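You operate a simulated robot arm through the tools that you are given. There is no shell and no other tool.

Carry out the task below with a simulated robot arm. There is one attempt and no reset: what you move stays moved.

## Task
Wind 5 turns of warp onto the turning frame in the yellow cage.
Fine: shut the gate, set the turns dial, brake off, press the green mill button once (not the red one), watch till it stops, then brake on; the teal block stays in its cup.

The check looks at the end state, three seconds after you hand in, the way a careful person would. Anything else that was tipped, shoved, dropped, spilled or broken makes it a failure.

## Robot
A 7-joint arm with a two-finger parallel gripper, fixed in place. Base frame: the origin is on the floor under the middle of its stand, x ahead of it, y to its left, z up. Lengths are in m, angles in degrees, forces in N, time in s.
It reaches about 1.372 m from its shoulder. Its first joint turns from -149.0 to 149.0 degrees. Payload 3.43 kg.
The tool frame sits at the grasp point between the pads (the TCP): z along the fingers, y along the line on which they close. The tips reach 0.03 m beyond it. The gripper opens to 0.094 m. The fingers are 0.028 m wide and 0.01 m thick; the gripper's body (0.05 by 0.096 m) begins 0.055 m behind the TCP.
Orientation is that of the tool frame in the base frame, as a unit quaternion [w, x, y, z]. With the fingers straight down and closing along the base's y, the tool's x points along the base's -x, its y along +y and its z along -z.

## Interface
- The arm moves only by the tool play_rows. Its argument "targets" is a list of rows, each an object (a shift or turn left out is 0, a gripper value left out holds the last) with "offset": the shift along the base's x, y, z in units of 25 mm (1.0 is 25 mm), a list of three; "delta_rot": the turn, a rotation vector about the base's x, y, z in units of 5 degrees (1.0 is 5 degrees), a list of three; "fingers": the opening, from 0 (shut) to 1 (fully open). In form: [{"offset": [x, y, z], "delta_rot": [wx, wy, wz], "fingers": fingers}, ...]. A call has 1 to 20 rows; each row shifts and turns the commanded pose from where the row before left it. A call with a number of a shift or a turn outside -1 to 1 is refused whole. Each row takes 0.2 s and may step no farther than 0.05 m and 8.6 degrees from the row before; otherwise, or with a gripper value out of range, the whole call is refused. Where a pose cannot be reached the arm comes as near as it can. A force on the tool above 50 N (or 10 N above the force at the start of the call, whichever is more), or a blocked arm, ends the call early, and 0.2 s more pass. The fingers move at their own pace (about 0.045 m/s each) and stop on an object; they squeeze with about 43 N. The grip force told is the motor's: it shows also when the fingers shut on nothing. Time passes only in rows, and 0.2 s behind the last, so rows that do not move let the fingers close. The reply holds the time, the measured pose of the TCP, the force on the tool along the base axes, the opening and the grip force, in the units named above and with some noise, with the torque about the TCP (base axes, N m) and any sound that the robot's microphone picked up.
- Cameras (640 x 400 px; columns grow to the right, rows downward): "scene" is fixed at [0.0465, -0.6665, 1.2973]; the picture's right is [0.87, -0.49, 0.00], its down [-0.09, -0.16, -0.98] and it looks along [0.48, 0.86, -0.19] (base axes); focal length 335 px, centre (320, 200). "wrist" rides on the gripper at [0.076, 0.014, -0.103] in the tool frame; the picture's right is [-0.18, 0.98, 0.00], its down [-0.75, -0.14, -0.64] and it looks along [-0.63, -0.12, 0.77] (tool axes); focal length 243 px, centre (320, 200). There is no depth. A picture from a camera that has moved, and an enlarged one, comes with that camera's place and axes in the base frame and with its lens. The place of the scene camera against the robot may be out by one fixed shift of up to 0.025 m in any direction.
- get_image(camera): a new picture of that camera. It takes no simulated time.
- enlarge(camera, box): a new picture of the part [left, top, right, bottom] of that camera's present view, enlarged. It takes no simulated time.
- close_job(): hands the job in; it is judged then, once.

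Places have to be worked out from the pictures, the camera data and where the tool is seen. Open the gripper and draw the arm clear of the work before you hand the job in, unless the task says otherwise.

The tools are called after ">>>" as name(argument=value, ...) on one line, values as JSON. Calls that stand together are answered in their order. play_rows: Moves the arm, as the interface text tells. Its arguments: {"type":"object","properties":{"targets":{"type":"array","items":{"type":"object","properties":{"offset":{"type":"array","items":{"type":"number"}},"delta_rot":{"type":"array","items":{"type":"number"}},"fingers":{"type":"number"}}}}},"required":["targets"]} The other tools are called the same way: get_image (camera) takes a picture; enlarge (camera, box) takes an enlarged picture of a part of a camera's view; close_job () hands the job in.

At the start:

```text
time_s: 0.0
tcp_pos: [0.6171, 0.7732, 1.2151]
orientation: [0.001, -0.001, 1.0, 0.0]
force: [0.0, 0.3, 0.1]
ft_torque: [-0.01, -0.01, -0.04]
gripper_width: 0.0942
gripper_force: 0.0
```

scene: 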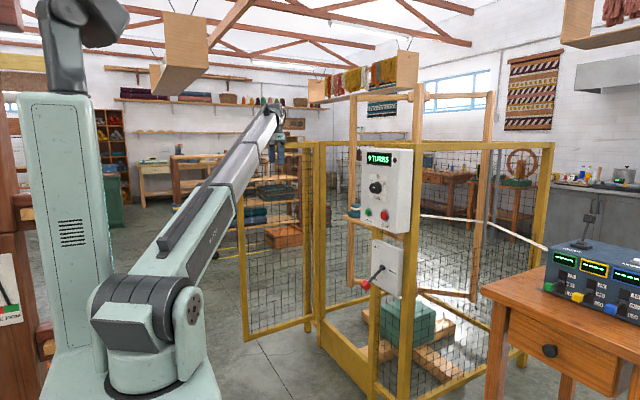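
wrist: 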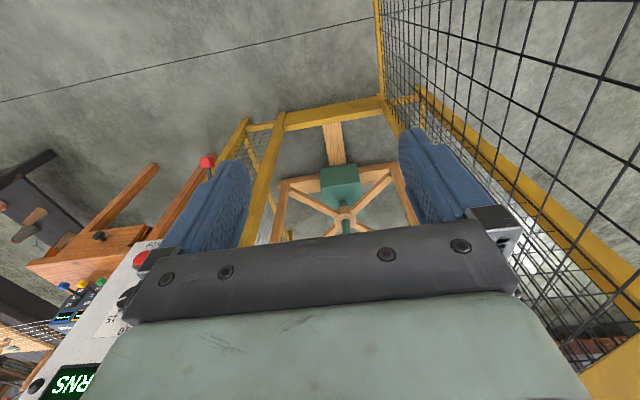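

I start by looking closely at the panel, gate and brake in the scene view before moving anything.

>>> enlarge(camera="scene", box=[340, 130, 440, 310])

>>> enlarge(camera="scene", box=[220, 60, 560, 400])

>>> enlarge(camera="scene", box=[480, 180, 640, 400])

>>> enlarge(camera="scene", box=[0, 200, 60, 360])

```text
2.22 times, centred on (390, 220) of scene
camera zoom: at [0.0465, -0.6665, 1.2973], right [0.87, -0.49, 0.0], down [-0.09, -0.16, -0.98], along [0.48, 0.86, -0.19], focal length 744 px, centre (164, 156)
```

zoom: 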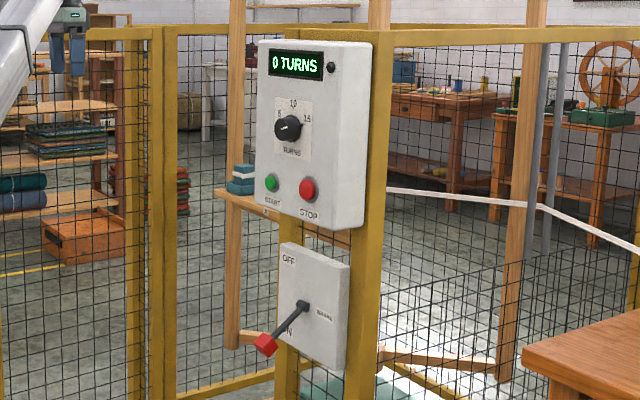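

```text
1.18 times, centred on (390, 230) of scene
camera zoom: at [0.0465, -0.6665, 1.2973], right [0.87, -0.49, 0.0], down [-0.09, -0.16, -0.98], along [0.48, 0.86, -0.19], focal length 394 px, centre (238, 165)
```

zoom: 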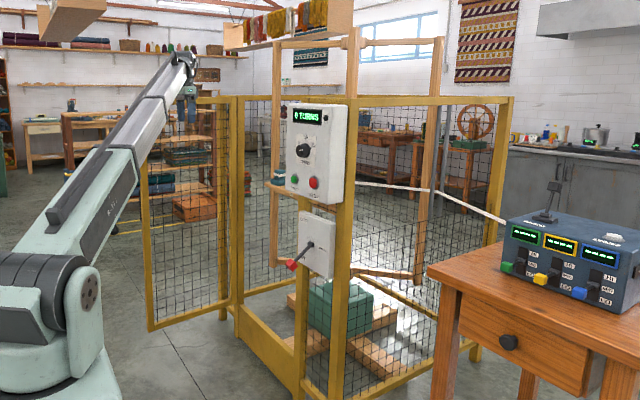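

```text
1.82 times, centred on (560, 290) of scene
camera zoom: at [0.0465, -0.6665, 1.2973], right [0.87, -0.49, 0.0], down [-0.09, -0.16, -0.98], along [0.48, 0.86, -0.19], focal length 608 px, centre (-116, 36)
```

zoom: 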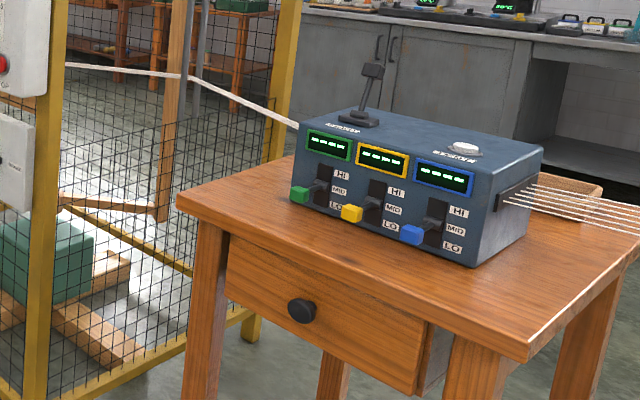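

```text
2.50 times, centred on (30, 280) of scene
camera zoom: at [0.0465, -0.6665, 1.2973], right [0.87, -0.49, 0.0], down [-0.09, -0.16, -0.98], along [0.48, 0.86, -0.19], focal length 836 px, centre (1045, 0)
```

zoom: 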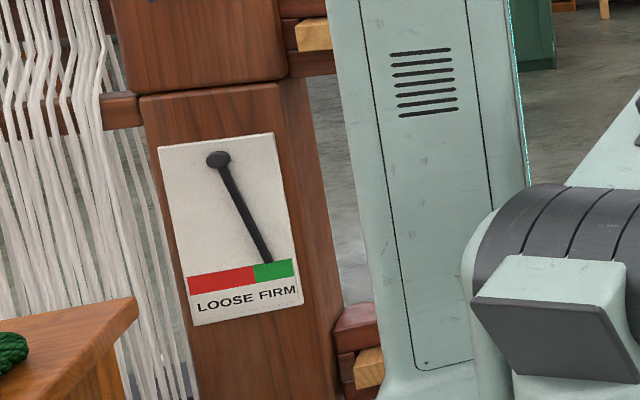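

The panel sits on the near cage post facing the robot, the gate stands open on the left, and the brake lever seems to point to ON. I zoom in tightly on the dial, the brake and the small teal block.

>>> enlarge(camera="scene", box=[355, 145, 415, 235])

>>> enlarge(camera="scene", box=[340, 230, 420, 310])

>>> enlarge(camera="scene", box=[230, 130, 360, 350])

>>> enlarge(camera="scene", box=[300, 180, 360, 320])

>>> enlarge(camera="wrist", box=[220, 80, 440, 240])

>>> enlarge(camera="wrist", box=[0, 120, 260, 400])

```text
4.44 times, centred on (385, 190) of scene
camera zoom: at [0.0465, -0.6665, 1.2973], right [0.87, -0.49, 0.0], down [-0.09, -0.16, -0.98], along [0.48, 0.86, -0.19], focal length 1487 px, centre (31, 244)
```

zoom: 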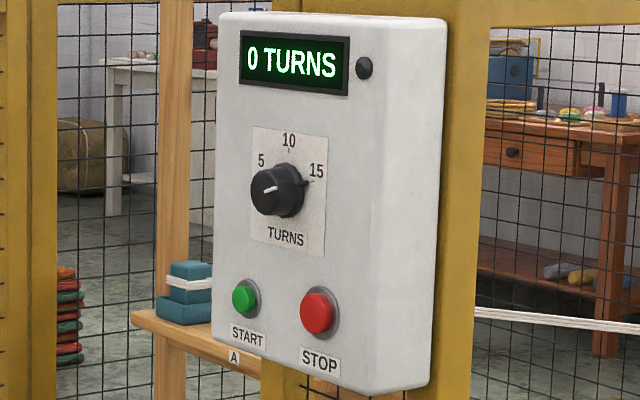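

```text
5.00 times, centred on (380, 270) of scene
camera zoom: at [0.0465, -0.6665, 1.2973], right [0.87, -0.49, 0.0], down [-0.09, -0.16, -0.98], along [0.48, 0.86, -0.19], focal length 1673 px, centre (20, -150)
```

zoom: 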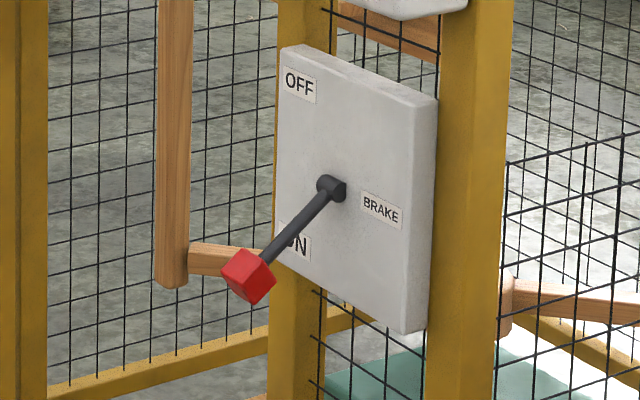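

```text
1.82 times, centred on (295, 240) of scene
camera zoom: at [0.0465, -0.6665, 1.2973], right [0.87, -0.49, 0.0], down [-0.09, -0.16, -0.98], along [0.48, 0.86, -0.19], focal length 608 px, centre (366, 127)
```

zoom: 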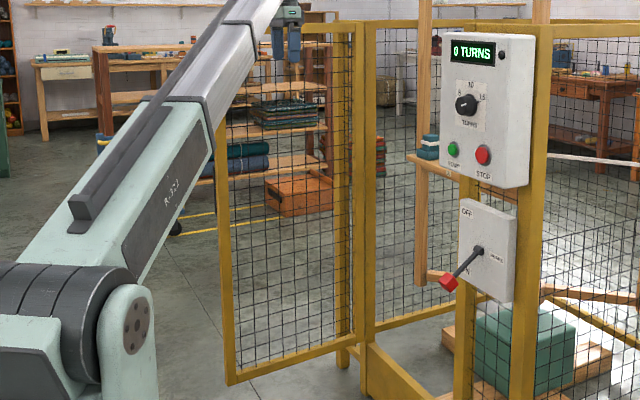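

```text
2.86 times, centred on (330, 250) of scene
camera zoom: at [0.0465, -0.6665, 1.2973], right [0.87, -0.49, 0.0], down [-0.09, -0.16, -0.98], along [0.48, 0.86, -0.19], focal length 956 px, centre (291, 57)
```

zoom: 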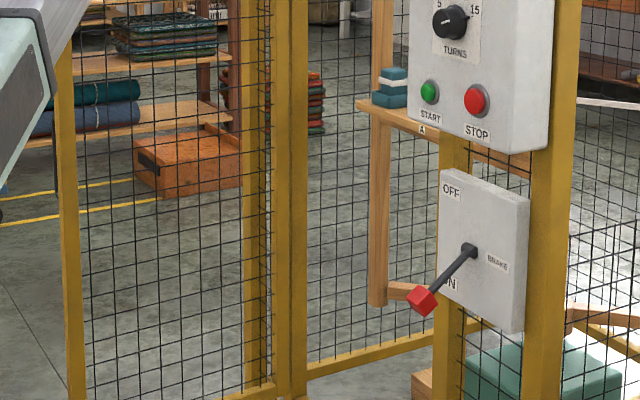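

```text
2.50 times, centred on (330, 160) of wrist
camera zoom: at [0.5405, 0.7854, 1.3172], right [0.18, 0.98, 0.0], down [0.75, -0.14, 0.64], along [0.63, -0.12, -0.77], focal length 606 px, centre (295, 300)
```

zoom: 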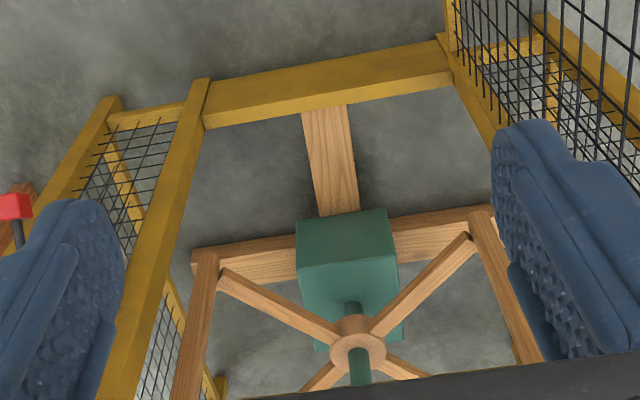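

```text
1.43 times, centred on (130, 260) of wrist
camera zoom: at [0.5405, 0.7854, 1.3172], right [0.18, 0.98, 0.0], down [0.75, -0.14, 0.64], along [0.63, -0.12, -0.77], focal length 347 px, centre (591, 114)
```

zoom: 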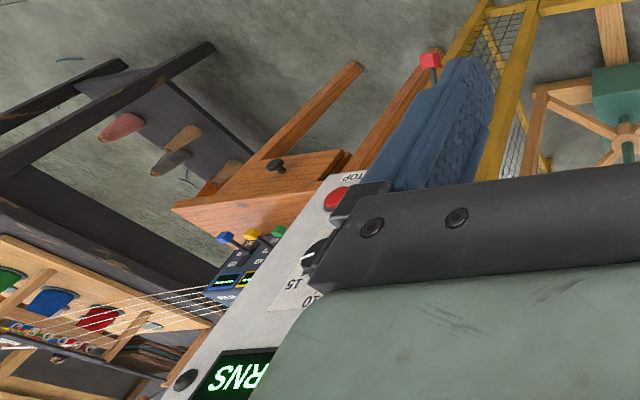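

The dial pointer seems to be short of 5, and the small teal block sits on a wooden ledge of the mill behind the panel. Before raising the arm I check the overhead hanging items.

>>> enlarge(camera="scene", box=[80, 0, 440, 200])

>>> enlarge(camera="wrist", box=[360, 0, 640, 400])

>>> enlarge(camera="scene", box=[335, 195, 375, 235])

```text
1.78 times, centred on (260, 100) of scene
camera zoom: at [0.0465, -0.6665, 1.2973], right [0.87, -0.49, 0.0], down [-0.09, -0.16, -0.98], along [0.48, 0.86, -0.19], focal length 595 px, centre (427, 378)
```

zoom: 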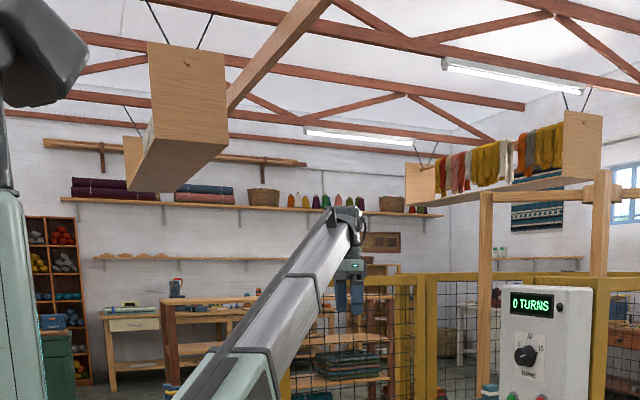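

```text
1.00 times, centred on (500, 200) of wrist (not enlarged: the box is as wide or as high as the picture)
camera zoom: at [0.5405, 0.7854, 1.3172], right [0.18, 0.98, 0.0], down [0.75, -0.14, 0.64], along [0.63, -0.12, -0.77], focal length 243 px, centre (140, 200)
```

zoom: 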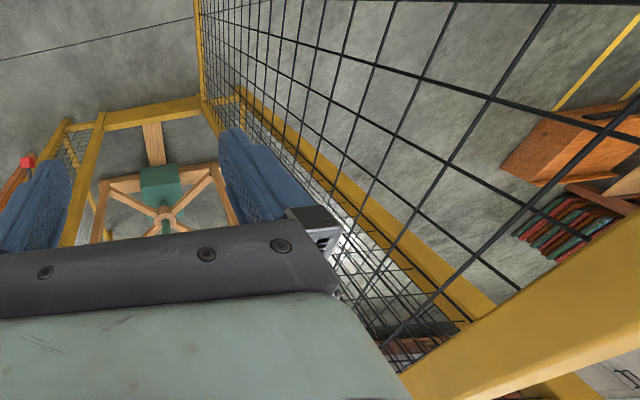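

```text
10.00 times, centred on (355, 215) of scene
camera zoom: at [0.0465, -0.6665, 1.2973], right [0.87, -0.49, 0.0], down [-0.09, -0.16, -0.98], along [0.48, 0.86, -0.19], focal length 3346 px, centre (-30, 50)
```

zoom: 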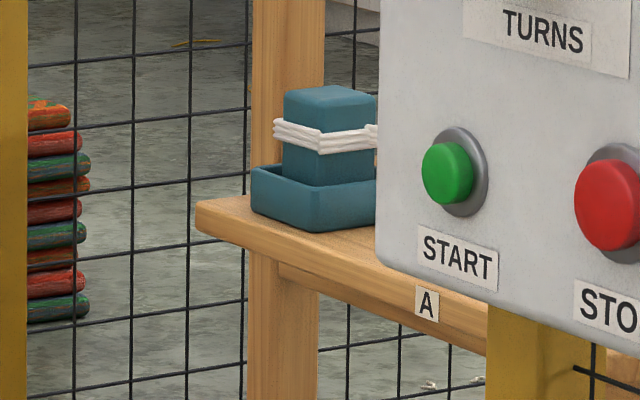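

The gate's top rail is around z≈1.26 at y≈0.93–0.98, beside the gripper, with its free end at about x≈0.48. I raise the tool and draw back a little so the wrist camera sees the gate's top from above.

>>> play_rows(targets=[{"offset": [-0.5, 0, 1]}, {"offset": [-0.5, 0, 1]}, {"offset": [-0.5, 0, 1]}, {"offset": [-0.5, 0, 1]}, {"offset": [-0.5, 0, 1]}, {"offset": [-0.5, 0, 1]}, {"offset": [-0.5, 0, 1]}, {"offset": [-0.5, 0, 1]}])

>>> get_image(camera="wrist")

>>> get_image(camera="scene")

```text
time_s: 1.8
tcp_pos: [0.5504, 0.8226, 1.3004]
orientation: [0.011, -0.001, 1.0, 0.019]
force: [0.0, 0.5, -0.3]
ft_torque: [0.03, 0.06, 0.01]
gripper_width: 0.0941
gripper_force: 0.0
out of reach, approached as far as the arm can: row 2, 3, 4, 5, 6, 7, 8
```

```text
taken
camera wrist: at [0.4711, 0.8332, 1.4014], right [0.18, 0.98, 0.04], down [0.74, -0.17, 0.65], along [0.65, -0.09, -0.76], focal length 243 px, centre (320, 200)
```

wrist: 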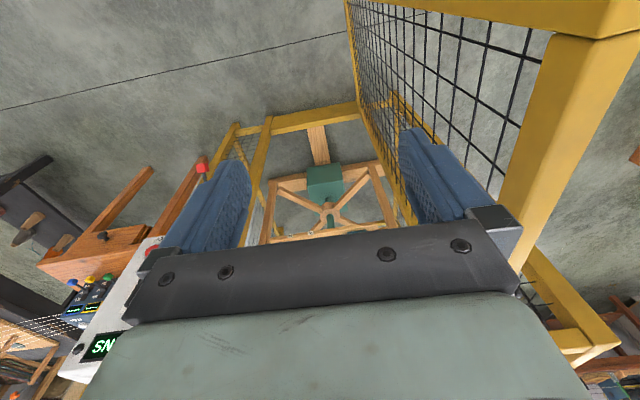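

```text
taken
```

scene: 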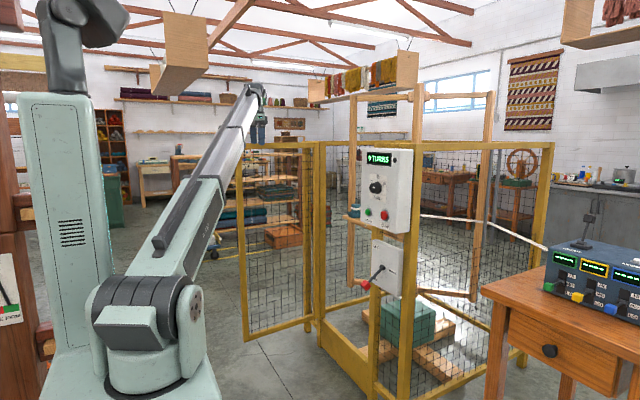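

The arm is near its reach limit with the fingers down, but the gate's free upper corner is now visible. I zoom both views to place that corner precisely.

>>> enlarge(camera="scene", box=[220, 80, 340, 180])

>>> enlarge(camera="wrist", box=[440, 0, 640, 360])

>>> enlarge(camera="scene", box=[220, 250, 400, 400])

```text
4.00 times, centred on (280, 130) of scene
camera zoom: at [0.0465, -0.6665, 1.2973], right [0.87, -0.49, 0.0], down [-0.09, -0.16, -0.98], along [0.48, 0.86, -0.19], focal length 1338 px, centre (480, 480)
```

zoom: 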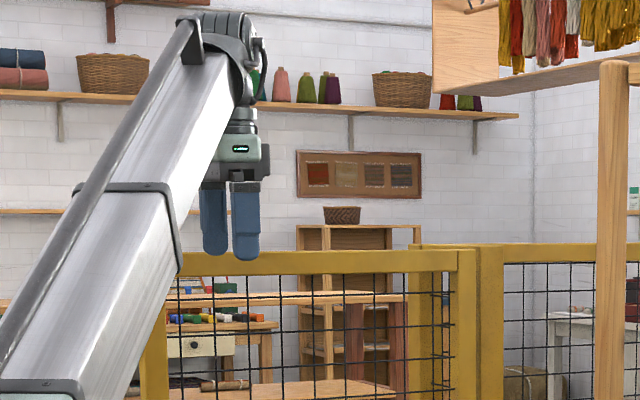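

```text
1.11 times, centred on (540, 180) of wrist
camera zoom: at [0.4711, 0.8332, 1.4014], right [0.18, 0.98, 0.04], down [0.74, -0.17, 0.65], along [0.65, -0.09, -0.76], focal length 270 px, centre (76, 222)
```

zoom: 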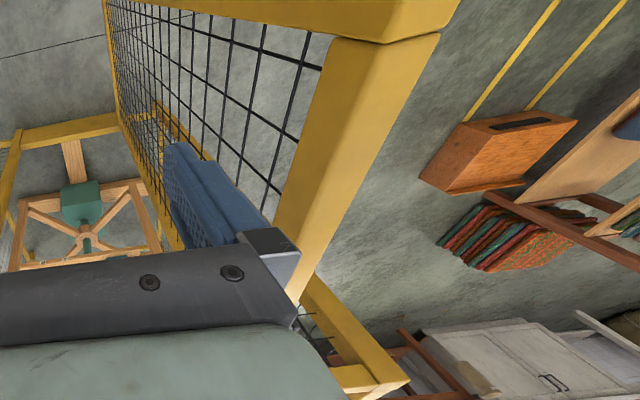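

```text
2.67 times, centred on (310, 325) of scene
camera zoom: at [0.0465, -0.6665, 1.2973], right [0.87, -0.49, 0.0], down [-0.09, -0.16, -0.98], along [0.48, 0.86, -0.19], focal length 892 px, centre (347, -133)
```

zoom: 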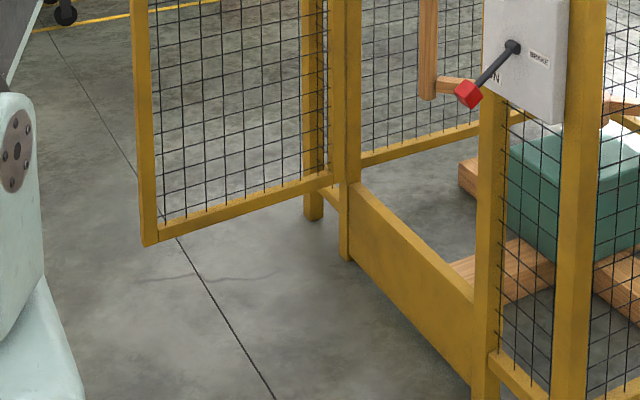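

The gate's free stile stands near (0.49, 0.95), its top is at z≈1.25, and the hinge post is near (0.96, 0.98). I pull back toward the robot and turn the tool so the fingers point along +x, which lets me get round the free end to the gate's outer side.

>>> play_rows(targets=[{"offset": [-0.4, -0.3, -0.6], "delta_rot": [0, -1, 0]}, {"offset": [-0.4, -0.3, -0.6], "delta_rot": [0, -1, 0]}, {"offset": [-0.4, -0.3, -0.6], "delta_rot": [0, -1, 0]}, {"offset": [-0.4, -0.3, -0.6], "delta_rot": [0, -1, 0]}, {"offset": [-0.4, -0.3, -0.6], "delta_rot": [0, -1, 0]}, {"offset": [-0.4, -0.3, -0.6], "delta_rot": [0, -1, 0]}, {"offset": [-0.4, 0, -0.6], "delta_rot": [0, -1, 0]}, {"offset": [-0.4, 0, -0.6], "delta_rot": [0, -1, 0]}])

>>> get_image(camera="scene")

>>> get_image(camera="wrist")

```text
time_s: 3.6
tcp_pos: [0.4692, 0.777, 1.1813]
orientation: [0.342, 0.0, 0.94, 0.001]
force: [-0.2, -0.7, -0.1]
ft_torque: [-0.03, 0.01, 0.01]
gripper_width: 0.0938
gripper_force: 0.1
```

```text
taken
```

scene: 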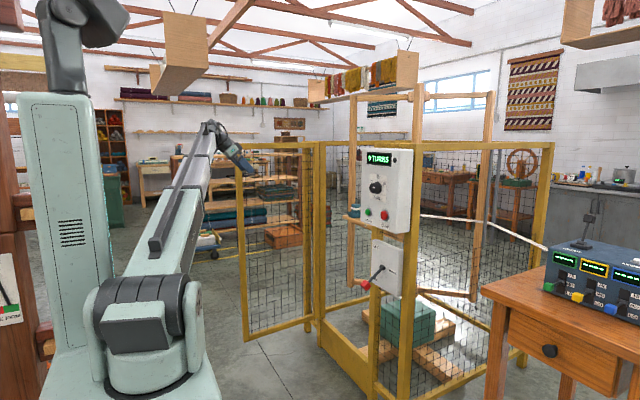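

```text
taken
camera wrist: at [0.344, 0.7909, 1.2099], right [0.14, 0.98, 0.12], down [0.16, -0.14, 0.98], along [0.98, -0.12, -0.18], focal length 243 px, centre (320, 200)
```

wrist: 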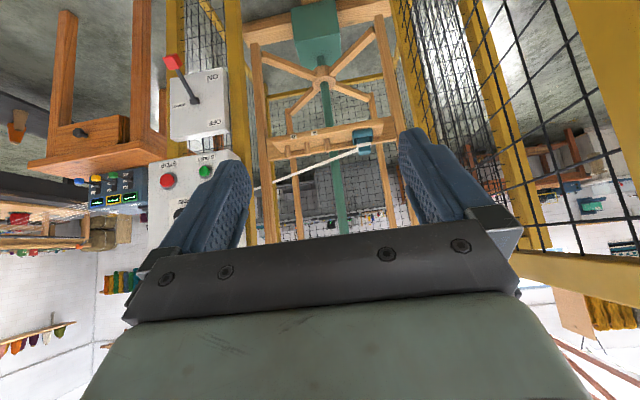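

The tool has turned 40° cleanly and the view down the cage is clear. I finish turning to horizontal while pulling back.

>>> play_rows(targets=[{"offset": [-0.5, 0, -0.2], "delta_rot": [0, -1, 0]}, {"offset": [-0.5, 0, -0.2], "delta_rot": [0, -1, 0]}, {"offset": [-0.5, 0, -0.2], "delta_rot": [0, -1, 0]}, {"offset": [-0.5, 0, -0.2], "delta_rot": [0, -1, 0]}, {"offset": [-0.5, 0, -0.2], "delta_rot": [0, -1, 0]}, {"offset": [-0.5, 0, -0.2], "delta_rot": [0, -1, 0]}, {"offset": [-0.5, 0, -0.2], "delta_rot": [0, -1, 0]}, {"offset": [-0.5, 0, -0.2], "delta_rot": [0, -1, 0]}, {"offset": [-0.5, 0, -0.2], "delta_rot": [0, -1, 0]}, {"offset": [-0.5, 0, -0.2], "delta_rot": [0, -1, 0]}])

>>> get_image(camera="scene")

>>> get_image(camera="wrist")

```text
time_s: 5.8
tcp_pos: [0.3434, 0.7763, 1.13]
orientation: [0.707, 0.001, 0.707, -0.001]
force: [0.0, 0.6, 0.3]
ft_torque: [0.0, 0.02, 0.0]
gripper_width: 0.094
gripper_force: 0.0
```

```text
taken
```

scene: 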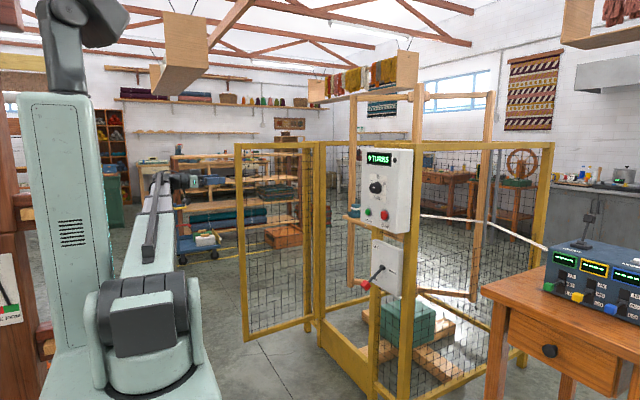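

```text
taken
camera wrist: at [0.2418, 0.7907, 1.0539], right [0.0, 0.98, 0.18], down [-0.64, -0.14, 0.75], along [0.77, -0.12, 0.63], focal length 243 px, centre (320, 200)
```

wrist: 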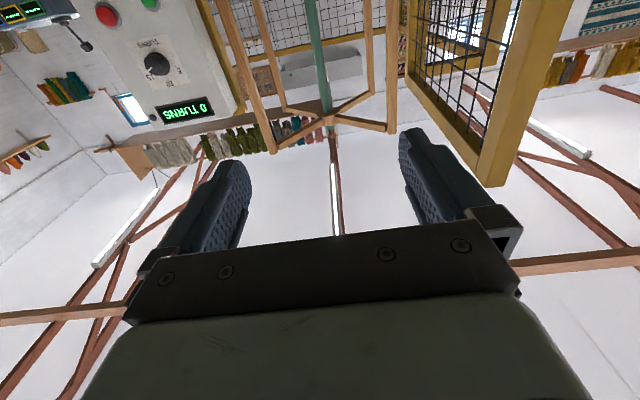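

The tool is now horizontal and the gate's free stile is visible on the right. I zoom in on it to fix its position.

>>> enlarge(camera="wrist", box=[380, 0, 620, 200])

>>> enlarge(camera="scene", box=[130, 130, 330, 230])

>>> enlarge(camera="wrist", box=[60, 0, 260, 160])

```text
2.00 times, centred on (500, 100) of wrist
camera zoom: at [0.2418, 0.7907, 1.0539], right [0.0, 0.98, 0.18], down [-0.64, -0.14, 0.75], along [0.77, -0.12, 0.63], focal length 485 px, centre (-40, 400)
```

zoom: 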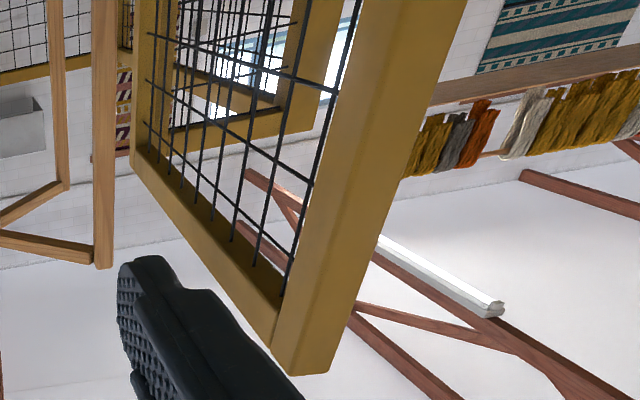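

```text
3.20 times, centred on (230, 180) of scene
camera zoom: at [0.0465, -0.6665, 1.2973], right [0.87, -0.49, 0.0], down [-0.09, -0.16, -0.98], along [0.48, 0.86, -0.19], focal length 1071 px, centre (608, 264)
```

zoom: 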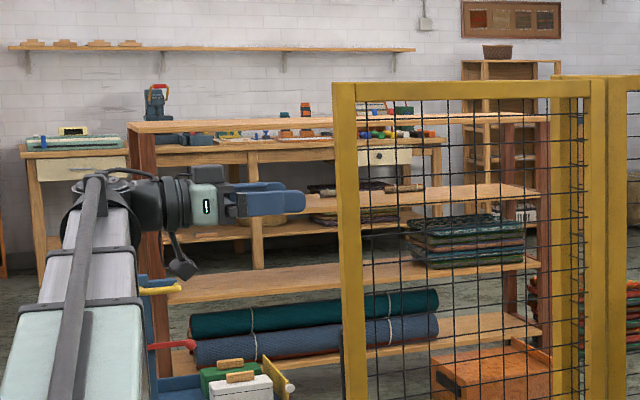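

```text
2.50 times, centred on (160, 80) of wrist
camera zoom: at [0.2418, 0.7907, 1.0539], right [0.0, 0.98, 0.18], down [-0.64, -0.14, 0.75], along [0.77, -0.12, 0.63], focal length 606 px, centre (720, 500)
```

zoom: 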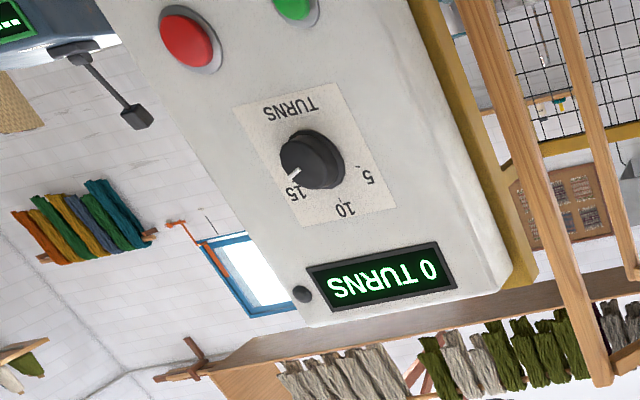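

The dial pointer looks to be at 15 and the display reads 0. I zoom closer on the gate's corner to get its exact line.

>>> enlarge(camera="wrist", box=[480, 130, 580, 200])

>>> enlarge(camera="wrist", box=[90, 20, 190, 110])

>>> enlarge(camera="scene", box=[225, 135, 285, 185])

```text
5.71 times, centred on (530, 165) of wrist
camera zoom: at [0.2418, 0.7907, 1.0539], right [0.0, 0.98, 0.18], down [-0.64, -0.14, 0.75], along [0.77, -0.12, 0.63], focal length 1386 px, centre (-880, 400)
```

zoom: 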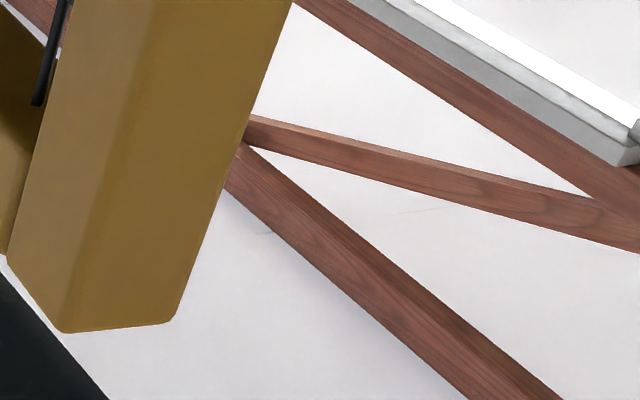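

```text
4.44 times, centred on (140, 65) of wrist
camera zoom: at [0.2418, 0.7907, 1.0539], right [0.0, 0.98, 0.18], down [-0.64, -0.14, 0.75], along [0.77, -0.12, 0.63], focal length 1078 px, centre (1120, 800)
```

zoom: 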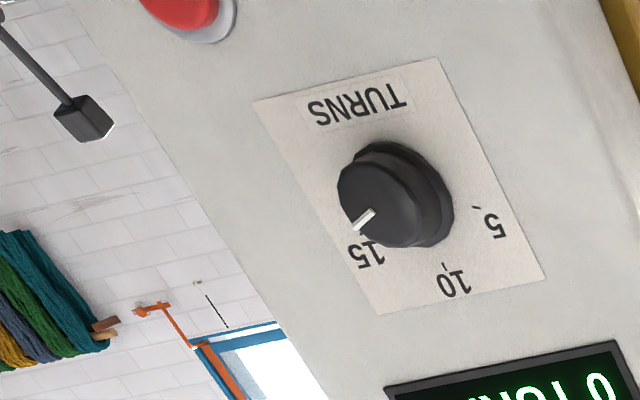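

```text
8.00 times, centred on (255, 160) of scene
camera zoom: at [0.0465, -0.6665, 1.2973], right [0.87, -0.49, 0.0], down [-0.09, -0.16, -0.98], along [0.48, 0.86, -0.19], focal length 2677 px, centre (840, 520)
```

zoom: 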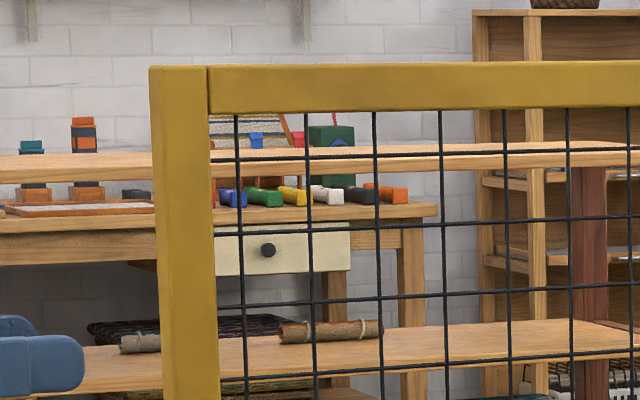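

The stile is at x≈0.47–0.50, y≈0.95–0.97 with its top at z≈1.255, and the frame bars are about 30 mm wide around a 43 mm mesh. I shut the fingers and move round the free end, keeping the tips short of x=0.40, to the outer side at top-rail height.

>>> play_rows(targets=[{"offset": [0, 0.9, 0.4], "fingers": 0}, {"offset": [0, 0.9, 0.4], "fingers": 0}, {"offset": [0, 0.9, 0.4]}, {"offset": [0, 0.9, 0.4]}, {"offset": [0, 0.9, 0.4]}, {"offset": [0, 0.9, 0.4]}, {"offset": [0, 0.9, 0.4]}, {"offset": [0, 0.9, 0.4]}, {"offset": [0, 0.9, 0.4]}, {"offset": [0, 0.9, 0.3]}, {"offset": [0, 0.9, 0.3]}])

>>> get_image(camera="scene")

>>> get_image(camera="wrist")

```text
time_s: 8.2
tcp_pos: [0.342, 1.0234, 1.2347]
orientation: [0.707, 0.0, 0.707, 0.0]
force: [-0.3, 0.2, 0.2]
ft_torque: [-0.02, 0.0, 0.05]
gripper_width: 0.0
gripper_force: 33.2
```

```text
taken
```

scene: 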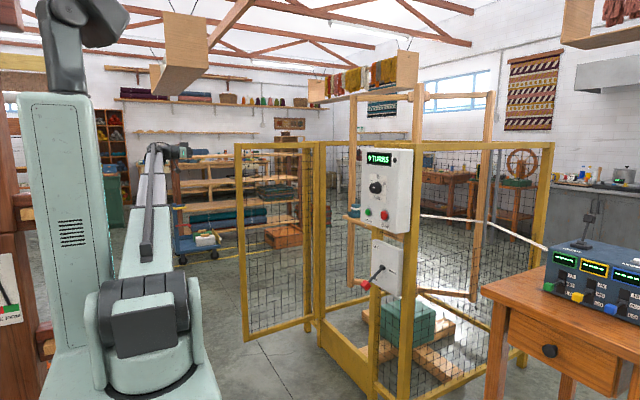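

```text
taken
camera wrist: at [0.2399, 1.0382, 1.1581], right [0.0, 0.98, 0.18], down [-0.64, -0.14, 0.75], along [0.77, -0.12, 0.63], focal length 243 px, centre (320, 200)
```

wrist: 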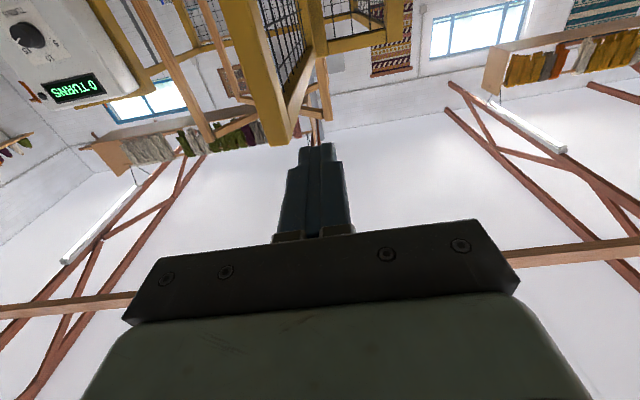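

The fingers are shut and just outside the gate's line. I zoom in to triangulate the stile from this second viewpoint.

>>> enlarge(camera="wrist", box=[220, 80, 360, 180])

>>> enlarge(camera="scene", box=[130, 110, 270, 200])

```text
4.00 times, centred on (290, 130) of wrist
camera zoom: at [0.2399, 1.0382, 1.1581], right [0.0, 0.98, 0.18], down [-0.64, -0.14, 0.75], along [0.77, -0.12, 0.63], focal length 970 px, centre (440, 480)
```

zoom: 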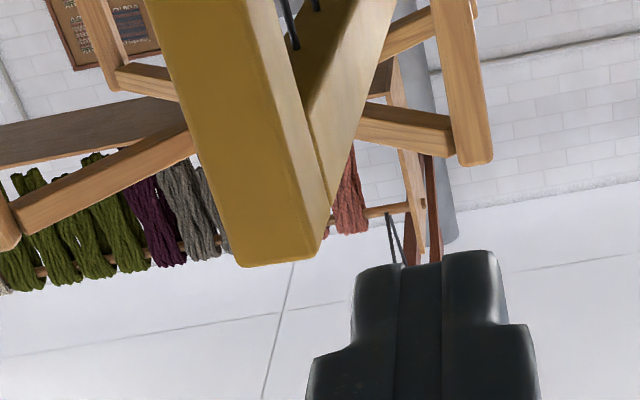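

```text
4.44 times, centred on (200, 155) of scene
camera zoom: at [0.0465, -0.6665, 1.2973], right [0.87, -0.49, 0.0], down [-0.09, -0.16, -0.98], along [0.48, 0.86, -0.19], focal length 1487 px, centre (853, 400)
```

zoom: 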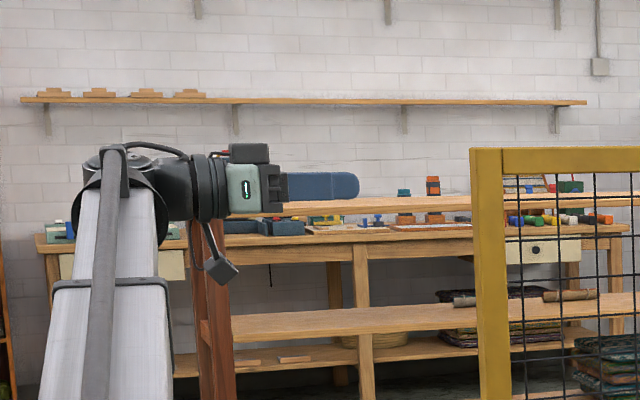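

Triangulating gives the gate's free end at x≈0.486, y 0.960–0.980 and top z≈1.273. I raise 20 mm and slide along the outer side so the fingertips overlap the gate's end corner.

>>> play_rows(targets=[{"offset": [0.9, 0, 0.4]}, {"offset": [0.9, 0, 0.4]}, {"offset": [0.9, 0, 0]}, {"offset": [0.9, 0, 0]}, {"offset": [0.9, 0, 0]}, {"offset": [0.9, 0, 0]}, {"offset": [0.9, 0, 0]}])

>>> get_image(camera="wrist")

>>> enlarge(camera="scene", box=[150, 110, 330, 220])

```text
time_s: 9.8
tcp_pos: [0.5005, 1.0248, 1.2555]
orientation: [0.707, -0.001, 0.707, 0.001]
force: [0.9, -0.3, 0.1]
ft_torque: [0.0, 0.0, -0.02]
gripper_width: 0.0
gripper_force: 33.0
```

```text
taken
camera wrist: at [0.3984, 1.0384, 1.1793], right [0.0, 0.98, 0.18], down [-0.64, -0.14, 0.75], along [0.77, -0.12, 0.63], focal length 243 px, centre (320, 200)
```

wrist: 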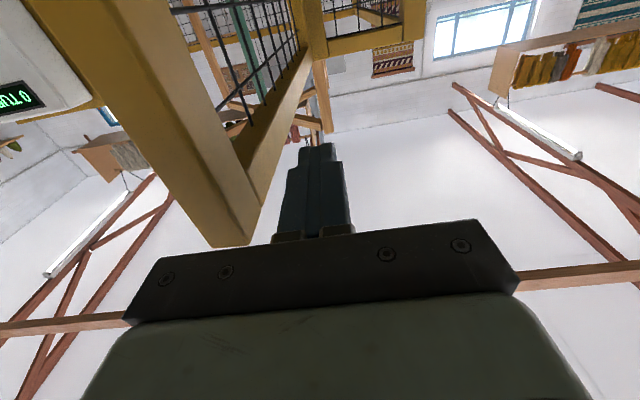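

```text
3.56 times, centred on (240, 165) of scene
camera zoom: at [0.0465, -0.6665, 1.2973], right [0.87, -0.49, 0.0], down [-0.09, -0.16, -0.98], along [0.48, 0.86, -0.19], focal length 1190 px, centre (604, 324)
```

zoom: 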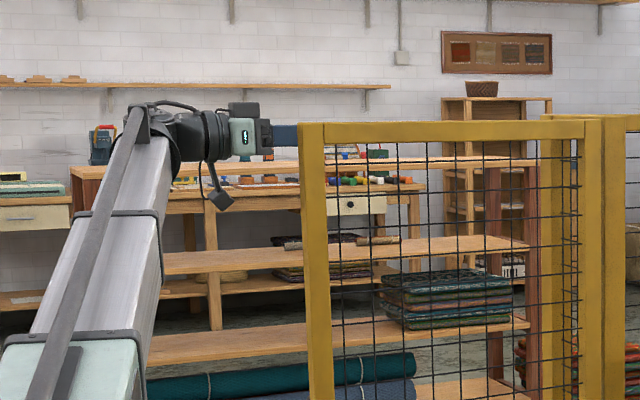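

The fingers overlap the outer side of the gate's top corner. I sweep −y to start swinging it shut.

>>> play_rows(targets=[{"offset": [0, -0.7, 0]}, {"offset": [0, -0.7, 0]}, {"offset": [0, -0.7, 0]}, {"offset": [0.05, -0.7, 0]}, {"offset": [0.1, -0.7, 0]}, {"offset": [0.1, -0.7, 0]}, {"offset": [0.15, -0.7, 0]}, {"offset": [0.15, -0.7, 0]}])

>>> get_image(camera="wrist")

>>> get_image(camera="scene")

```text
time_s: 11.6
tcp_pos: [0.5151, 0.8839, 1.2561]
orientation: [0.707, 0.0, 0.707, 0.0]
force: [0.6, -0.3, 0.5]
ft_torque: [0.02, -0.01, -0.02]
gripper_width: 0.0002
gripper_force: 33.0
```

```text
taken
camera wrist: at [0.4129, 0.8973, 1.1785], right [0.0, 0.98, 0.18], down [-0.64, -0.14, 0.75], along [0.77, -0.12, 0.63], focal length 243 px, centre (320, 200)
```

wrist: 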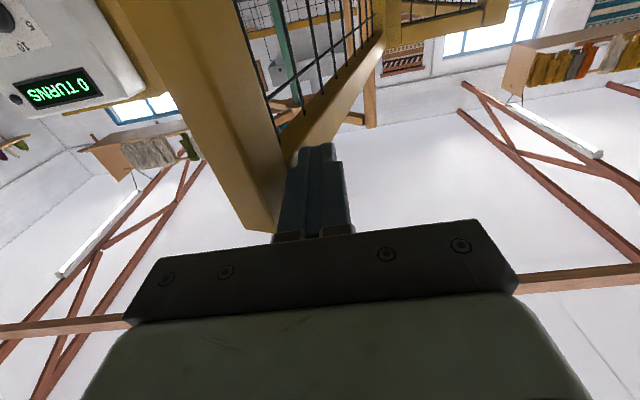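

```text
taken
```

scene: 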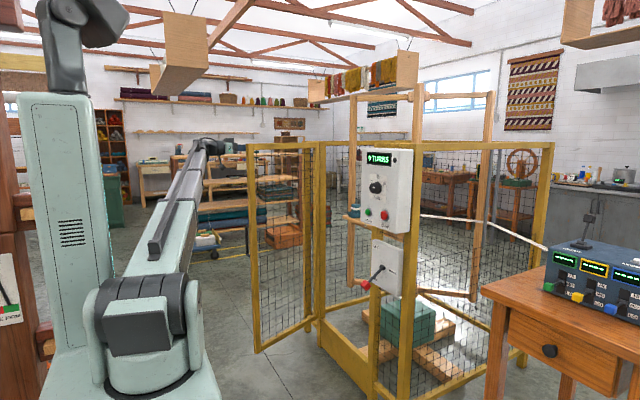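

The gate has swung about 15° and pushes easily. I keep following the arc toward 60°.

>>> play_rows(targets=[{"offset": [0.2, -0.8, 0]}, {"offset": [0.25, -0.8, 0]}, {"offset": [0.28, -0.8, 0]}, {"offset": [0.32, -0.78, 0]}, {"offset": [0.36, -0.76, 0]}, {"offset": [0.42, -0.74, 0]}, {"offset": [0.46, -0.72, 0]}, {"offset": [0.5, -0.7, 0]}, {"offset": [0.54, -0.66, 0]}, {"offset": [0.58, -0.62, 0]}])

>>> get_image(camera="wrist")

>>> get_image(camera="scene")

```text
time_s: 13.8
tcp_pos: [0.6127, 0.7003, 1.2559]
orientation: [0.707, 0.0, 0.708, 0.001]
force: [0.3, 0.2, 0.2]
ft_torque: [0.01, -0.01, -0.02]
gripper_width: 0.0005
gripper_force: 32.6
```

```text
taken
camera wrist: at [0.5102, 0.7135, 1.1797], right [0.0, 0.98, 0.18], down [-0.64, -0.14, 0.75], along [0.77, -0.12, 0.63], focal length 243 px, centre (320, 200)
```

wrist: 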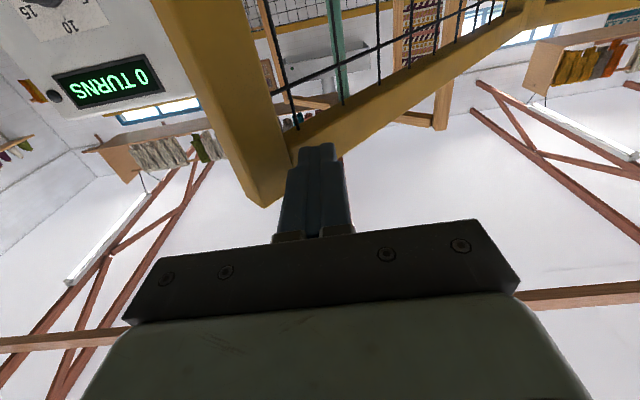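

```text
taken
```

scene: 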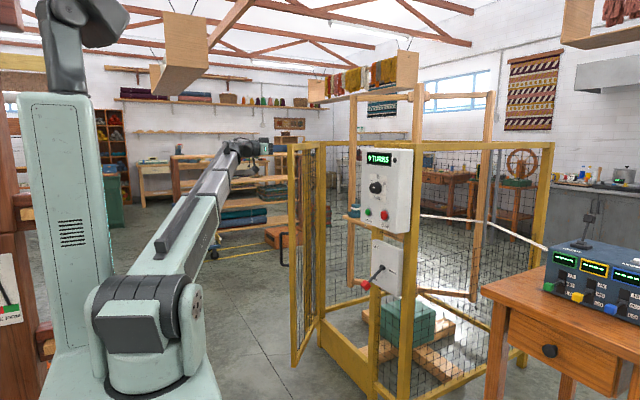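

The gate is at roughly 45–50°. I continue pushing toward 75°, then look before the final closing.

>>> play_rows(targets=[{"offset": [0.6, -0.6, 0]}, {"offset": [0.64, -0.57, 0]}, {"offset": [0.67, -0.54, 0]}, {"offset": [0.7, -0.5, 0]}, {"offset": [0.72, -0.46, 0]}, {"offset": [0.74, -0.42, 0]}, {"offset": [0.76, -0.38, 0]}, {"offset": [0.78, -0.34, 0]}, {"offset": [0.8, -0.3, 0]}])

>>> get_image(camera="wrist")

>>> get_image(camera="scene")

```text
time_s: 15.8
tcp_pos: [0.7722, 0.5985, 1.2561]
orientation: [0.707, 0.001, 0.707, 0.0]
force: [0.2, 0.1, -0.4]
ft_torque: [0.02, 0.03, 0.01]
gripper_width: 0.0002
gripper_force: 32.9
```

```text
taken
camera wrist: at [0.6707, 0.6123, 1.1795], right [0.0, 0.98, 0.18], down [-0.64, -0.14, 0.75], along [0.77, -0.12, 0.63], focal length 243 px, centre (320, 200)
```

wrist: 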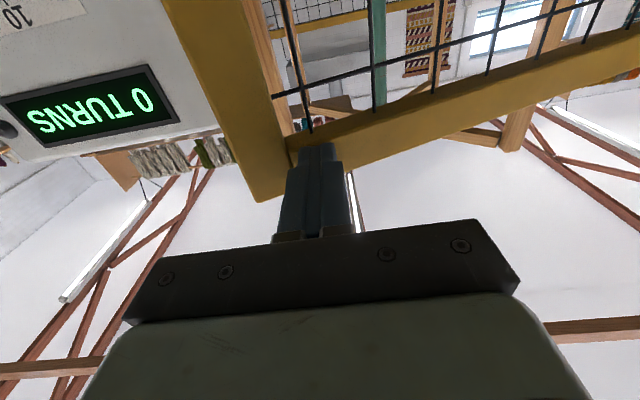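

```text
taken
```

scene: 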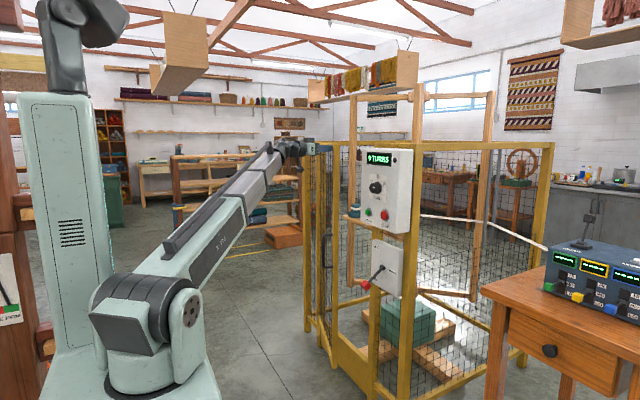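

The gate is at about 70° and there's a black handle loop on its outer face lower down. I continue toward closed, watching the force.

>>> play_rows(targets=[{"offset": [0.8, -0.26, 0]}, {"offset": [0.8, -0.22, 0]}, {"offset": [0.8, -0.18, 0]}, {"offset": [0.8, -0.14, 0]}, {"offset": [0.6, -0.06, 0]}, {"offset": [0.4, 0, 0]}])

>>> get_image(camera="wrist")

>>> get_image(camera="scene")

```text
time_s: 17.2
tcp_pos: [0.8802, 0.5754, 1.2543]
orientation: [0.707, -0.001, 0.707, 0.0]
force: [0.6, -0.5, -0.2]
ft_torque: [-0.02, 0.02, -0.02]
gripper_width: 0.0002
gripper_force: 33.0
```

```text
taken
camera wrist: at [0.7765, 0.5891, 1.1785], right [0.0, 0.98, 0.18], down [-0.64, -0.14, 0.75], along [0.77, -0.12, 0.63], focal length 243 px, centre (320, 200)
```

wrist: 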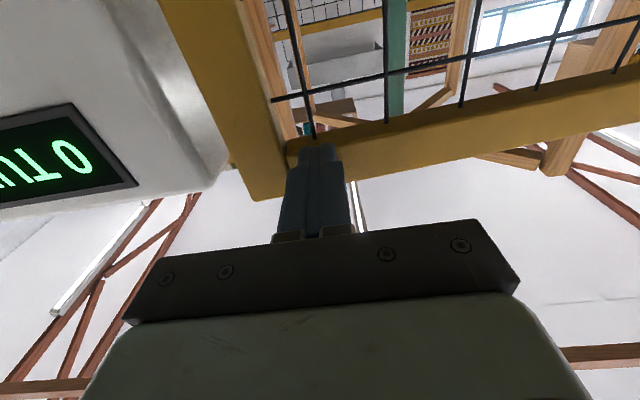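

```text
taken
```

scene: 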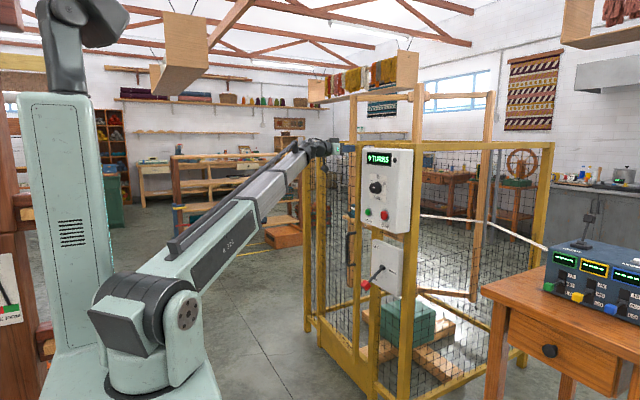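

The gate is nearly shut. I push on in small steps until it meets its stop.

>>> play_rows(targets=[{"offset": [0.35, 0, 0]}, {"offset": [0.35, 0, 0]}, {"offset": [0.35, 0, 0]}, {"offset": [0.35, 0, 0]}])

>>> get_image(camera="wrist")

>>> enlarge(camera="scene", box=[290, 120, 430, 320])

```text
time_s: 18.2
tcp_pos: [0.9137, 0.5765, 1.2544]
orientation: [0.706, 0.0, 0.708, 0.001]
force: [0.6, -0.2, -0.3]
ft_torque: [0.01, -0.03, 0.0]
gripper_width: 0.0001
gripper_force: 33.0
```

```text
taken
camera wrist: at [0.8118, 0.5898, 1.1794], right [0.0, 0.98, 0.18], down [-0.64, -0.14, 0.75], along [0.77, -0.12, 0.63], focal length 243 px, centre (320, 200)
```

wrist: 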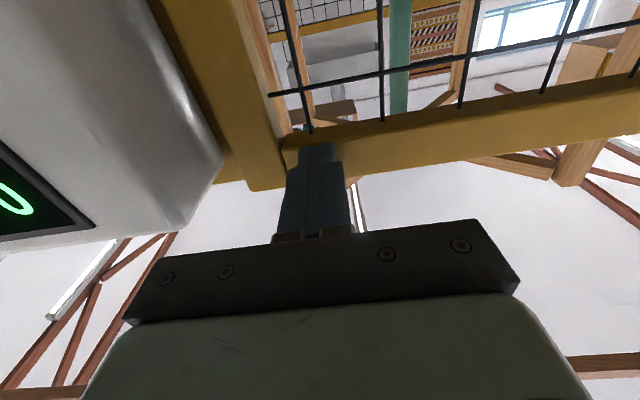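

```text
2.00 times, centred on (360, 220) of scene
camera zoom: at [0.0465, -0.6665, 1.2973], right [0.87, -0.49, 0.0], down [-0.09, -0.16, -0.98], along [0.48, 0.86, -0.19], focal length 669 px, centre (240, 160)
```

zoom: 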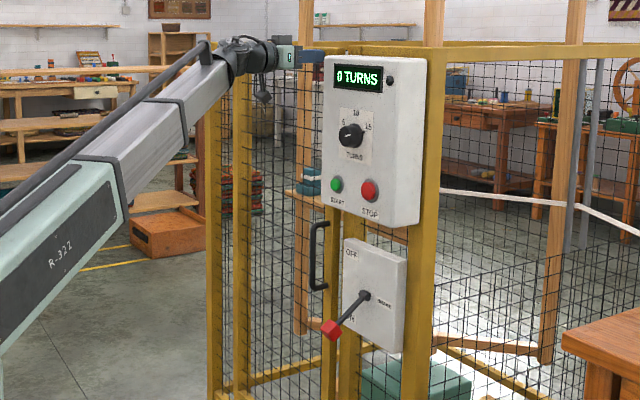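

Still no resistance at tip x≈0.944. I continue in small steps.

>>> play_rows(targets=[{"offset": [0.25, 0, 0]}, {"offset": [0.25, 0, 0]}, {"offset": [0.25, 0, 0]}, {"offset": [0.25, 0, 0]}])

>>> get_image(camera="wrist")

```text
time_s: 19.0
tcp_pos: [0.9243, 0.577, 1.2559]
orientation: [0.707, 0.0, 0.707, 0.0]
force: [-17.2, -0.4, 4.5]
ft_torque: [-0.05, 0.05, -0.06]
gripper_width: 0.0
gripper_force: 33.0
stopped in row 4: the force on the tool passed its limit at 58 N (the readings are from after the stop); the commanded pose is now the measured one
```

```text
taken
camera wrist: at [0.8215, 0.5899, 1.1795], right [0.0, 0.98, 0.18], down [-0.64, -0.14, 0.75], along [0.77, -0.12, 0.63], focal length 243 px, centre (320, 200)
```

wrist: 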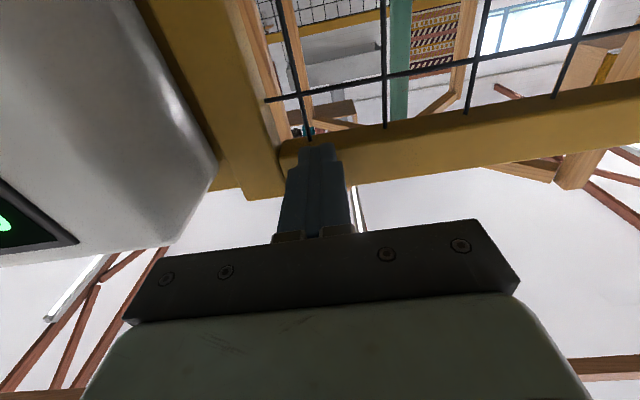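

The gate has met its stop at tip x≈0.955 (58 N). I back off along −x and check that it stays shut.

>>> play_rows(targets=[{"offset": [-0.5, 0, 0]}, {"offset": [-1, 0, 0]}, {"offset": [-1, 0, 0]}, {"offset": [-1, 0, 0]}, {"offset": [-1, 0, 0]}, {"offset": [-1, 0, 0]}, {"offset": [-1, 0, 0]}, {"offset": [-1, 0, 0]}, {"offset": [-1, 0, 0]}, {"offset": [-1, 0, 0]}])

>>> get_image(camera="wrist")

>>> enlarge(camera="scene", box=[290, 120, 430, 320])

>>> enlarge(camera="scene", box=[290, 280, 430, 400])

```text
time_s: 21.2
tcp_pos: [0.6896, 0.5758, 1.2552]
orientation: [0.707, 0.0, 0.707, 0.0]
force: [-0.4, -0.1, -0.5]
ft_torque: [-0.02, 0.03, -0.01]
gripper_width: 0.0001
gripper_force: 33.0
```

```text
taken
camera wrist: at [0.5861, 0.5893, 1.1788], right [0.0, 0.98, 0.18], down [-0.64, -0.14, 0.75], along [0.77, -0.12, 0.63], focal length 243 px, centre (320, 200)
```

wrist: 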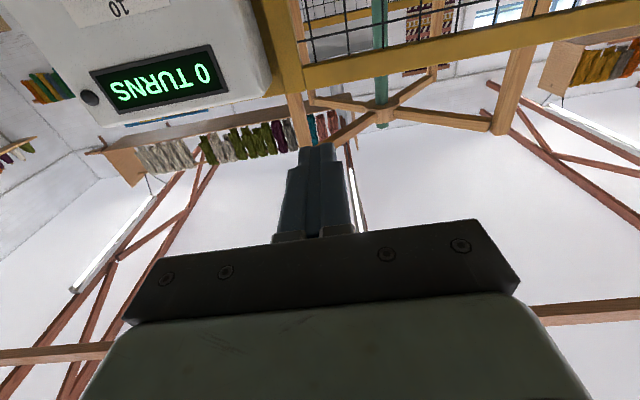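

```text
2.00 times, centred on (360, 220) of scene
camera zoom: at [0.0465, -0.6665, 1.2973], right [0.87, -0.49, 0.0], down [-0.09, -0.16, -0.98], along [0.48, 0.86, -0.19], focal length 669 px, centre (240, 160)
```

zoom: 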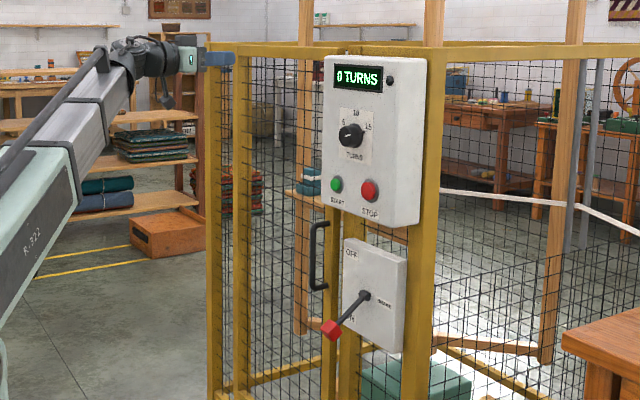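

```text
3.33 times, centred on (360, 340) of scene
camera zoom: at [0.0465, -0.6665, 1.2973], right [0.87, -0.49, 0.0], down [-0.09, -0.16, -0.98], along [0.48, 0.86, -0.19], focal length 1115 px, centre (187, -267)
```

zoom: 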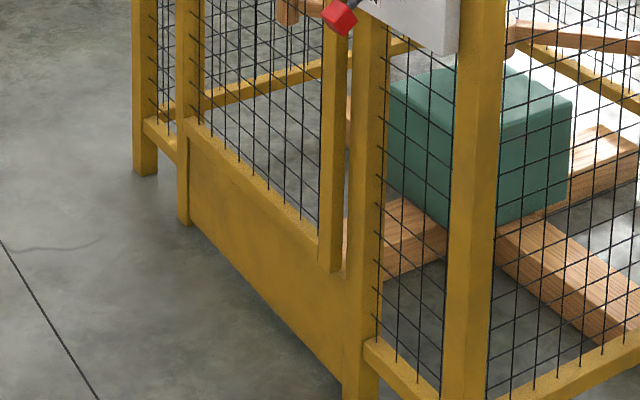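

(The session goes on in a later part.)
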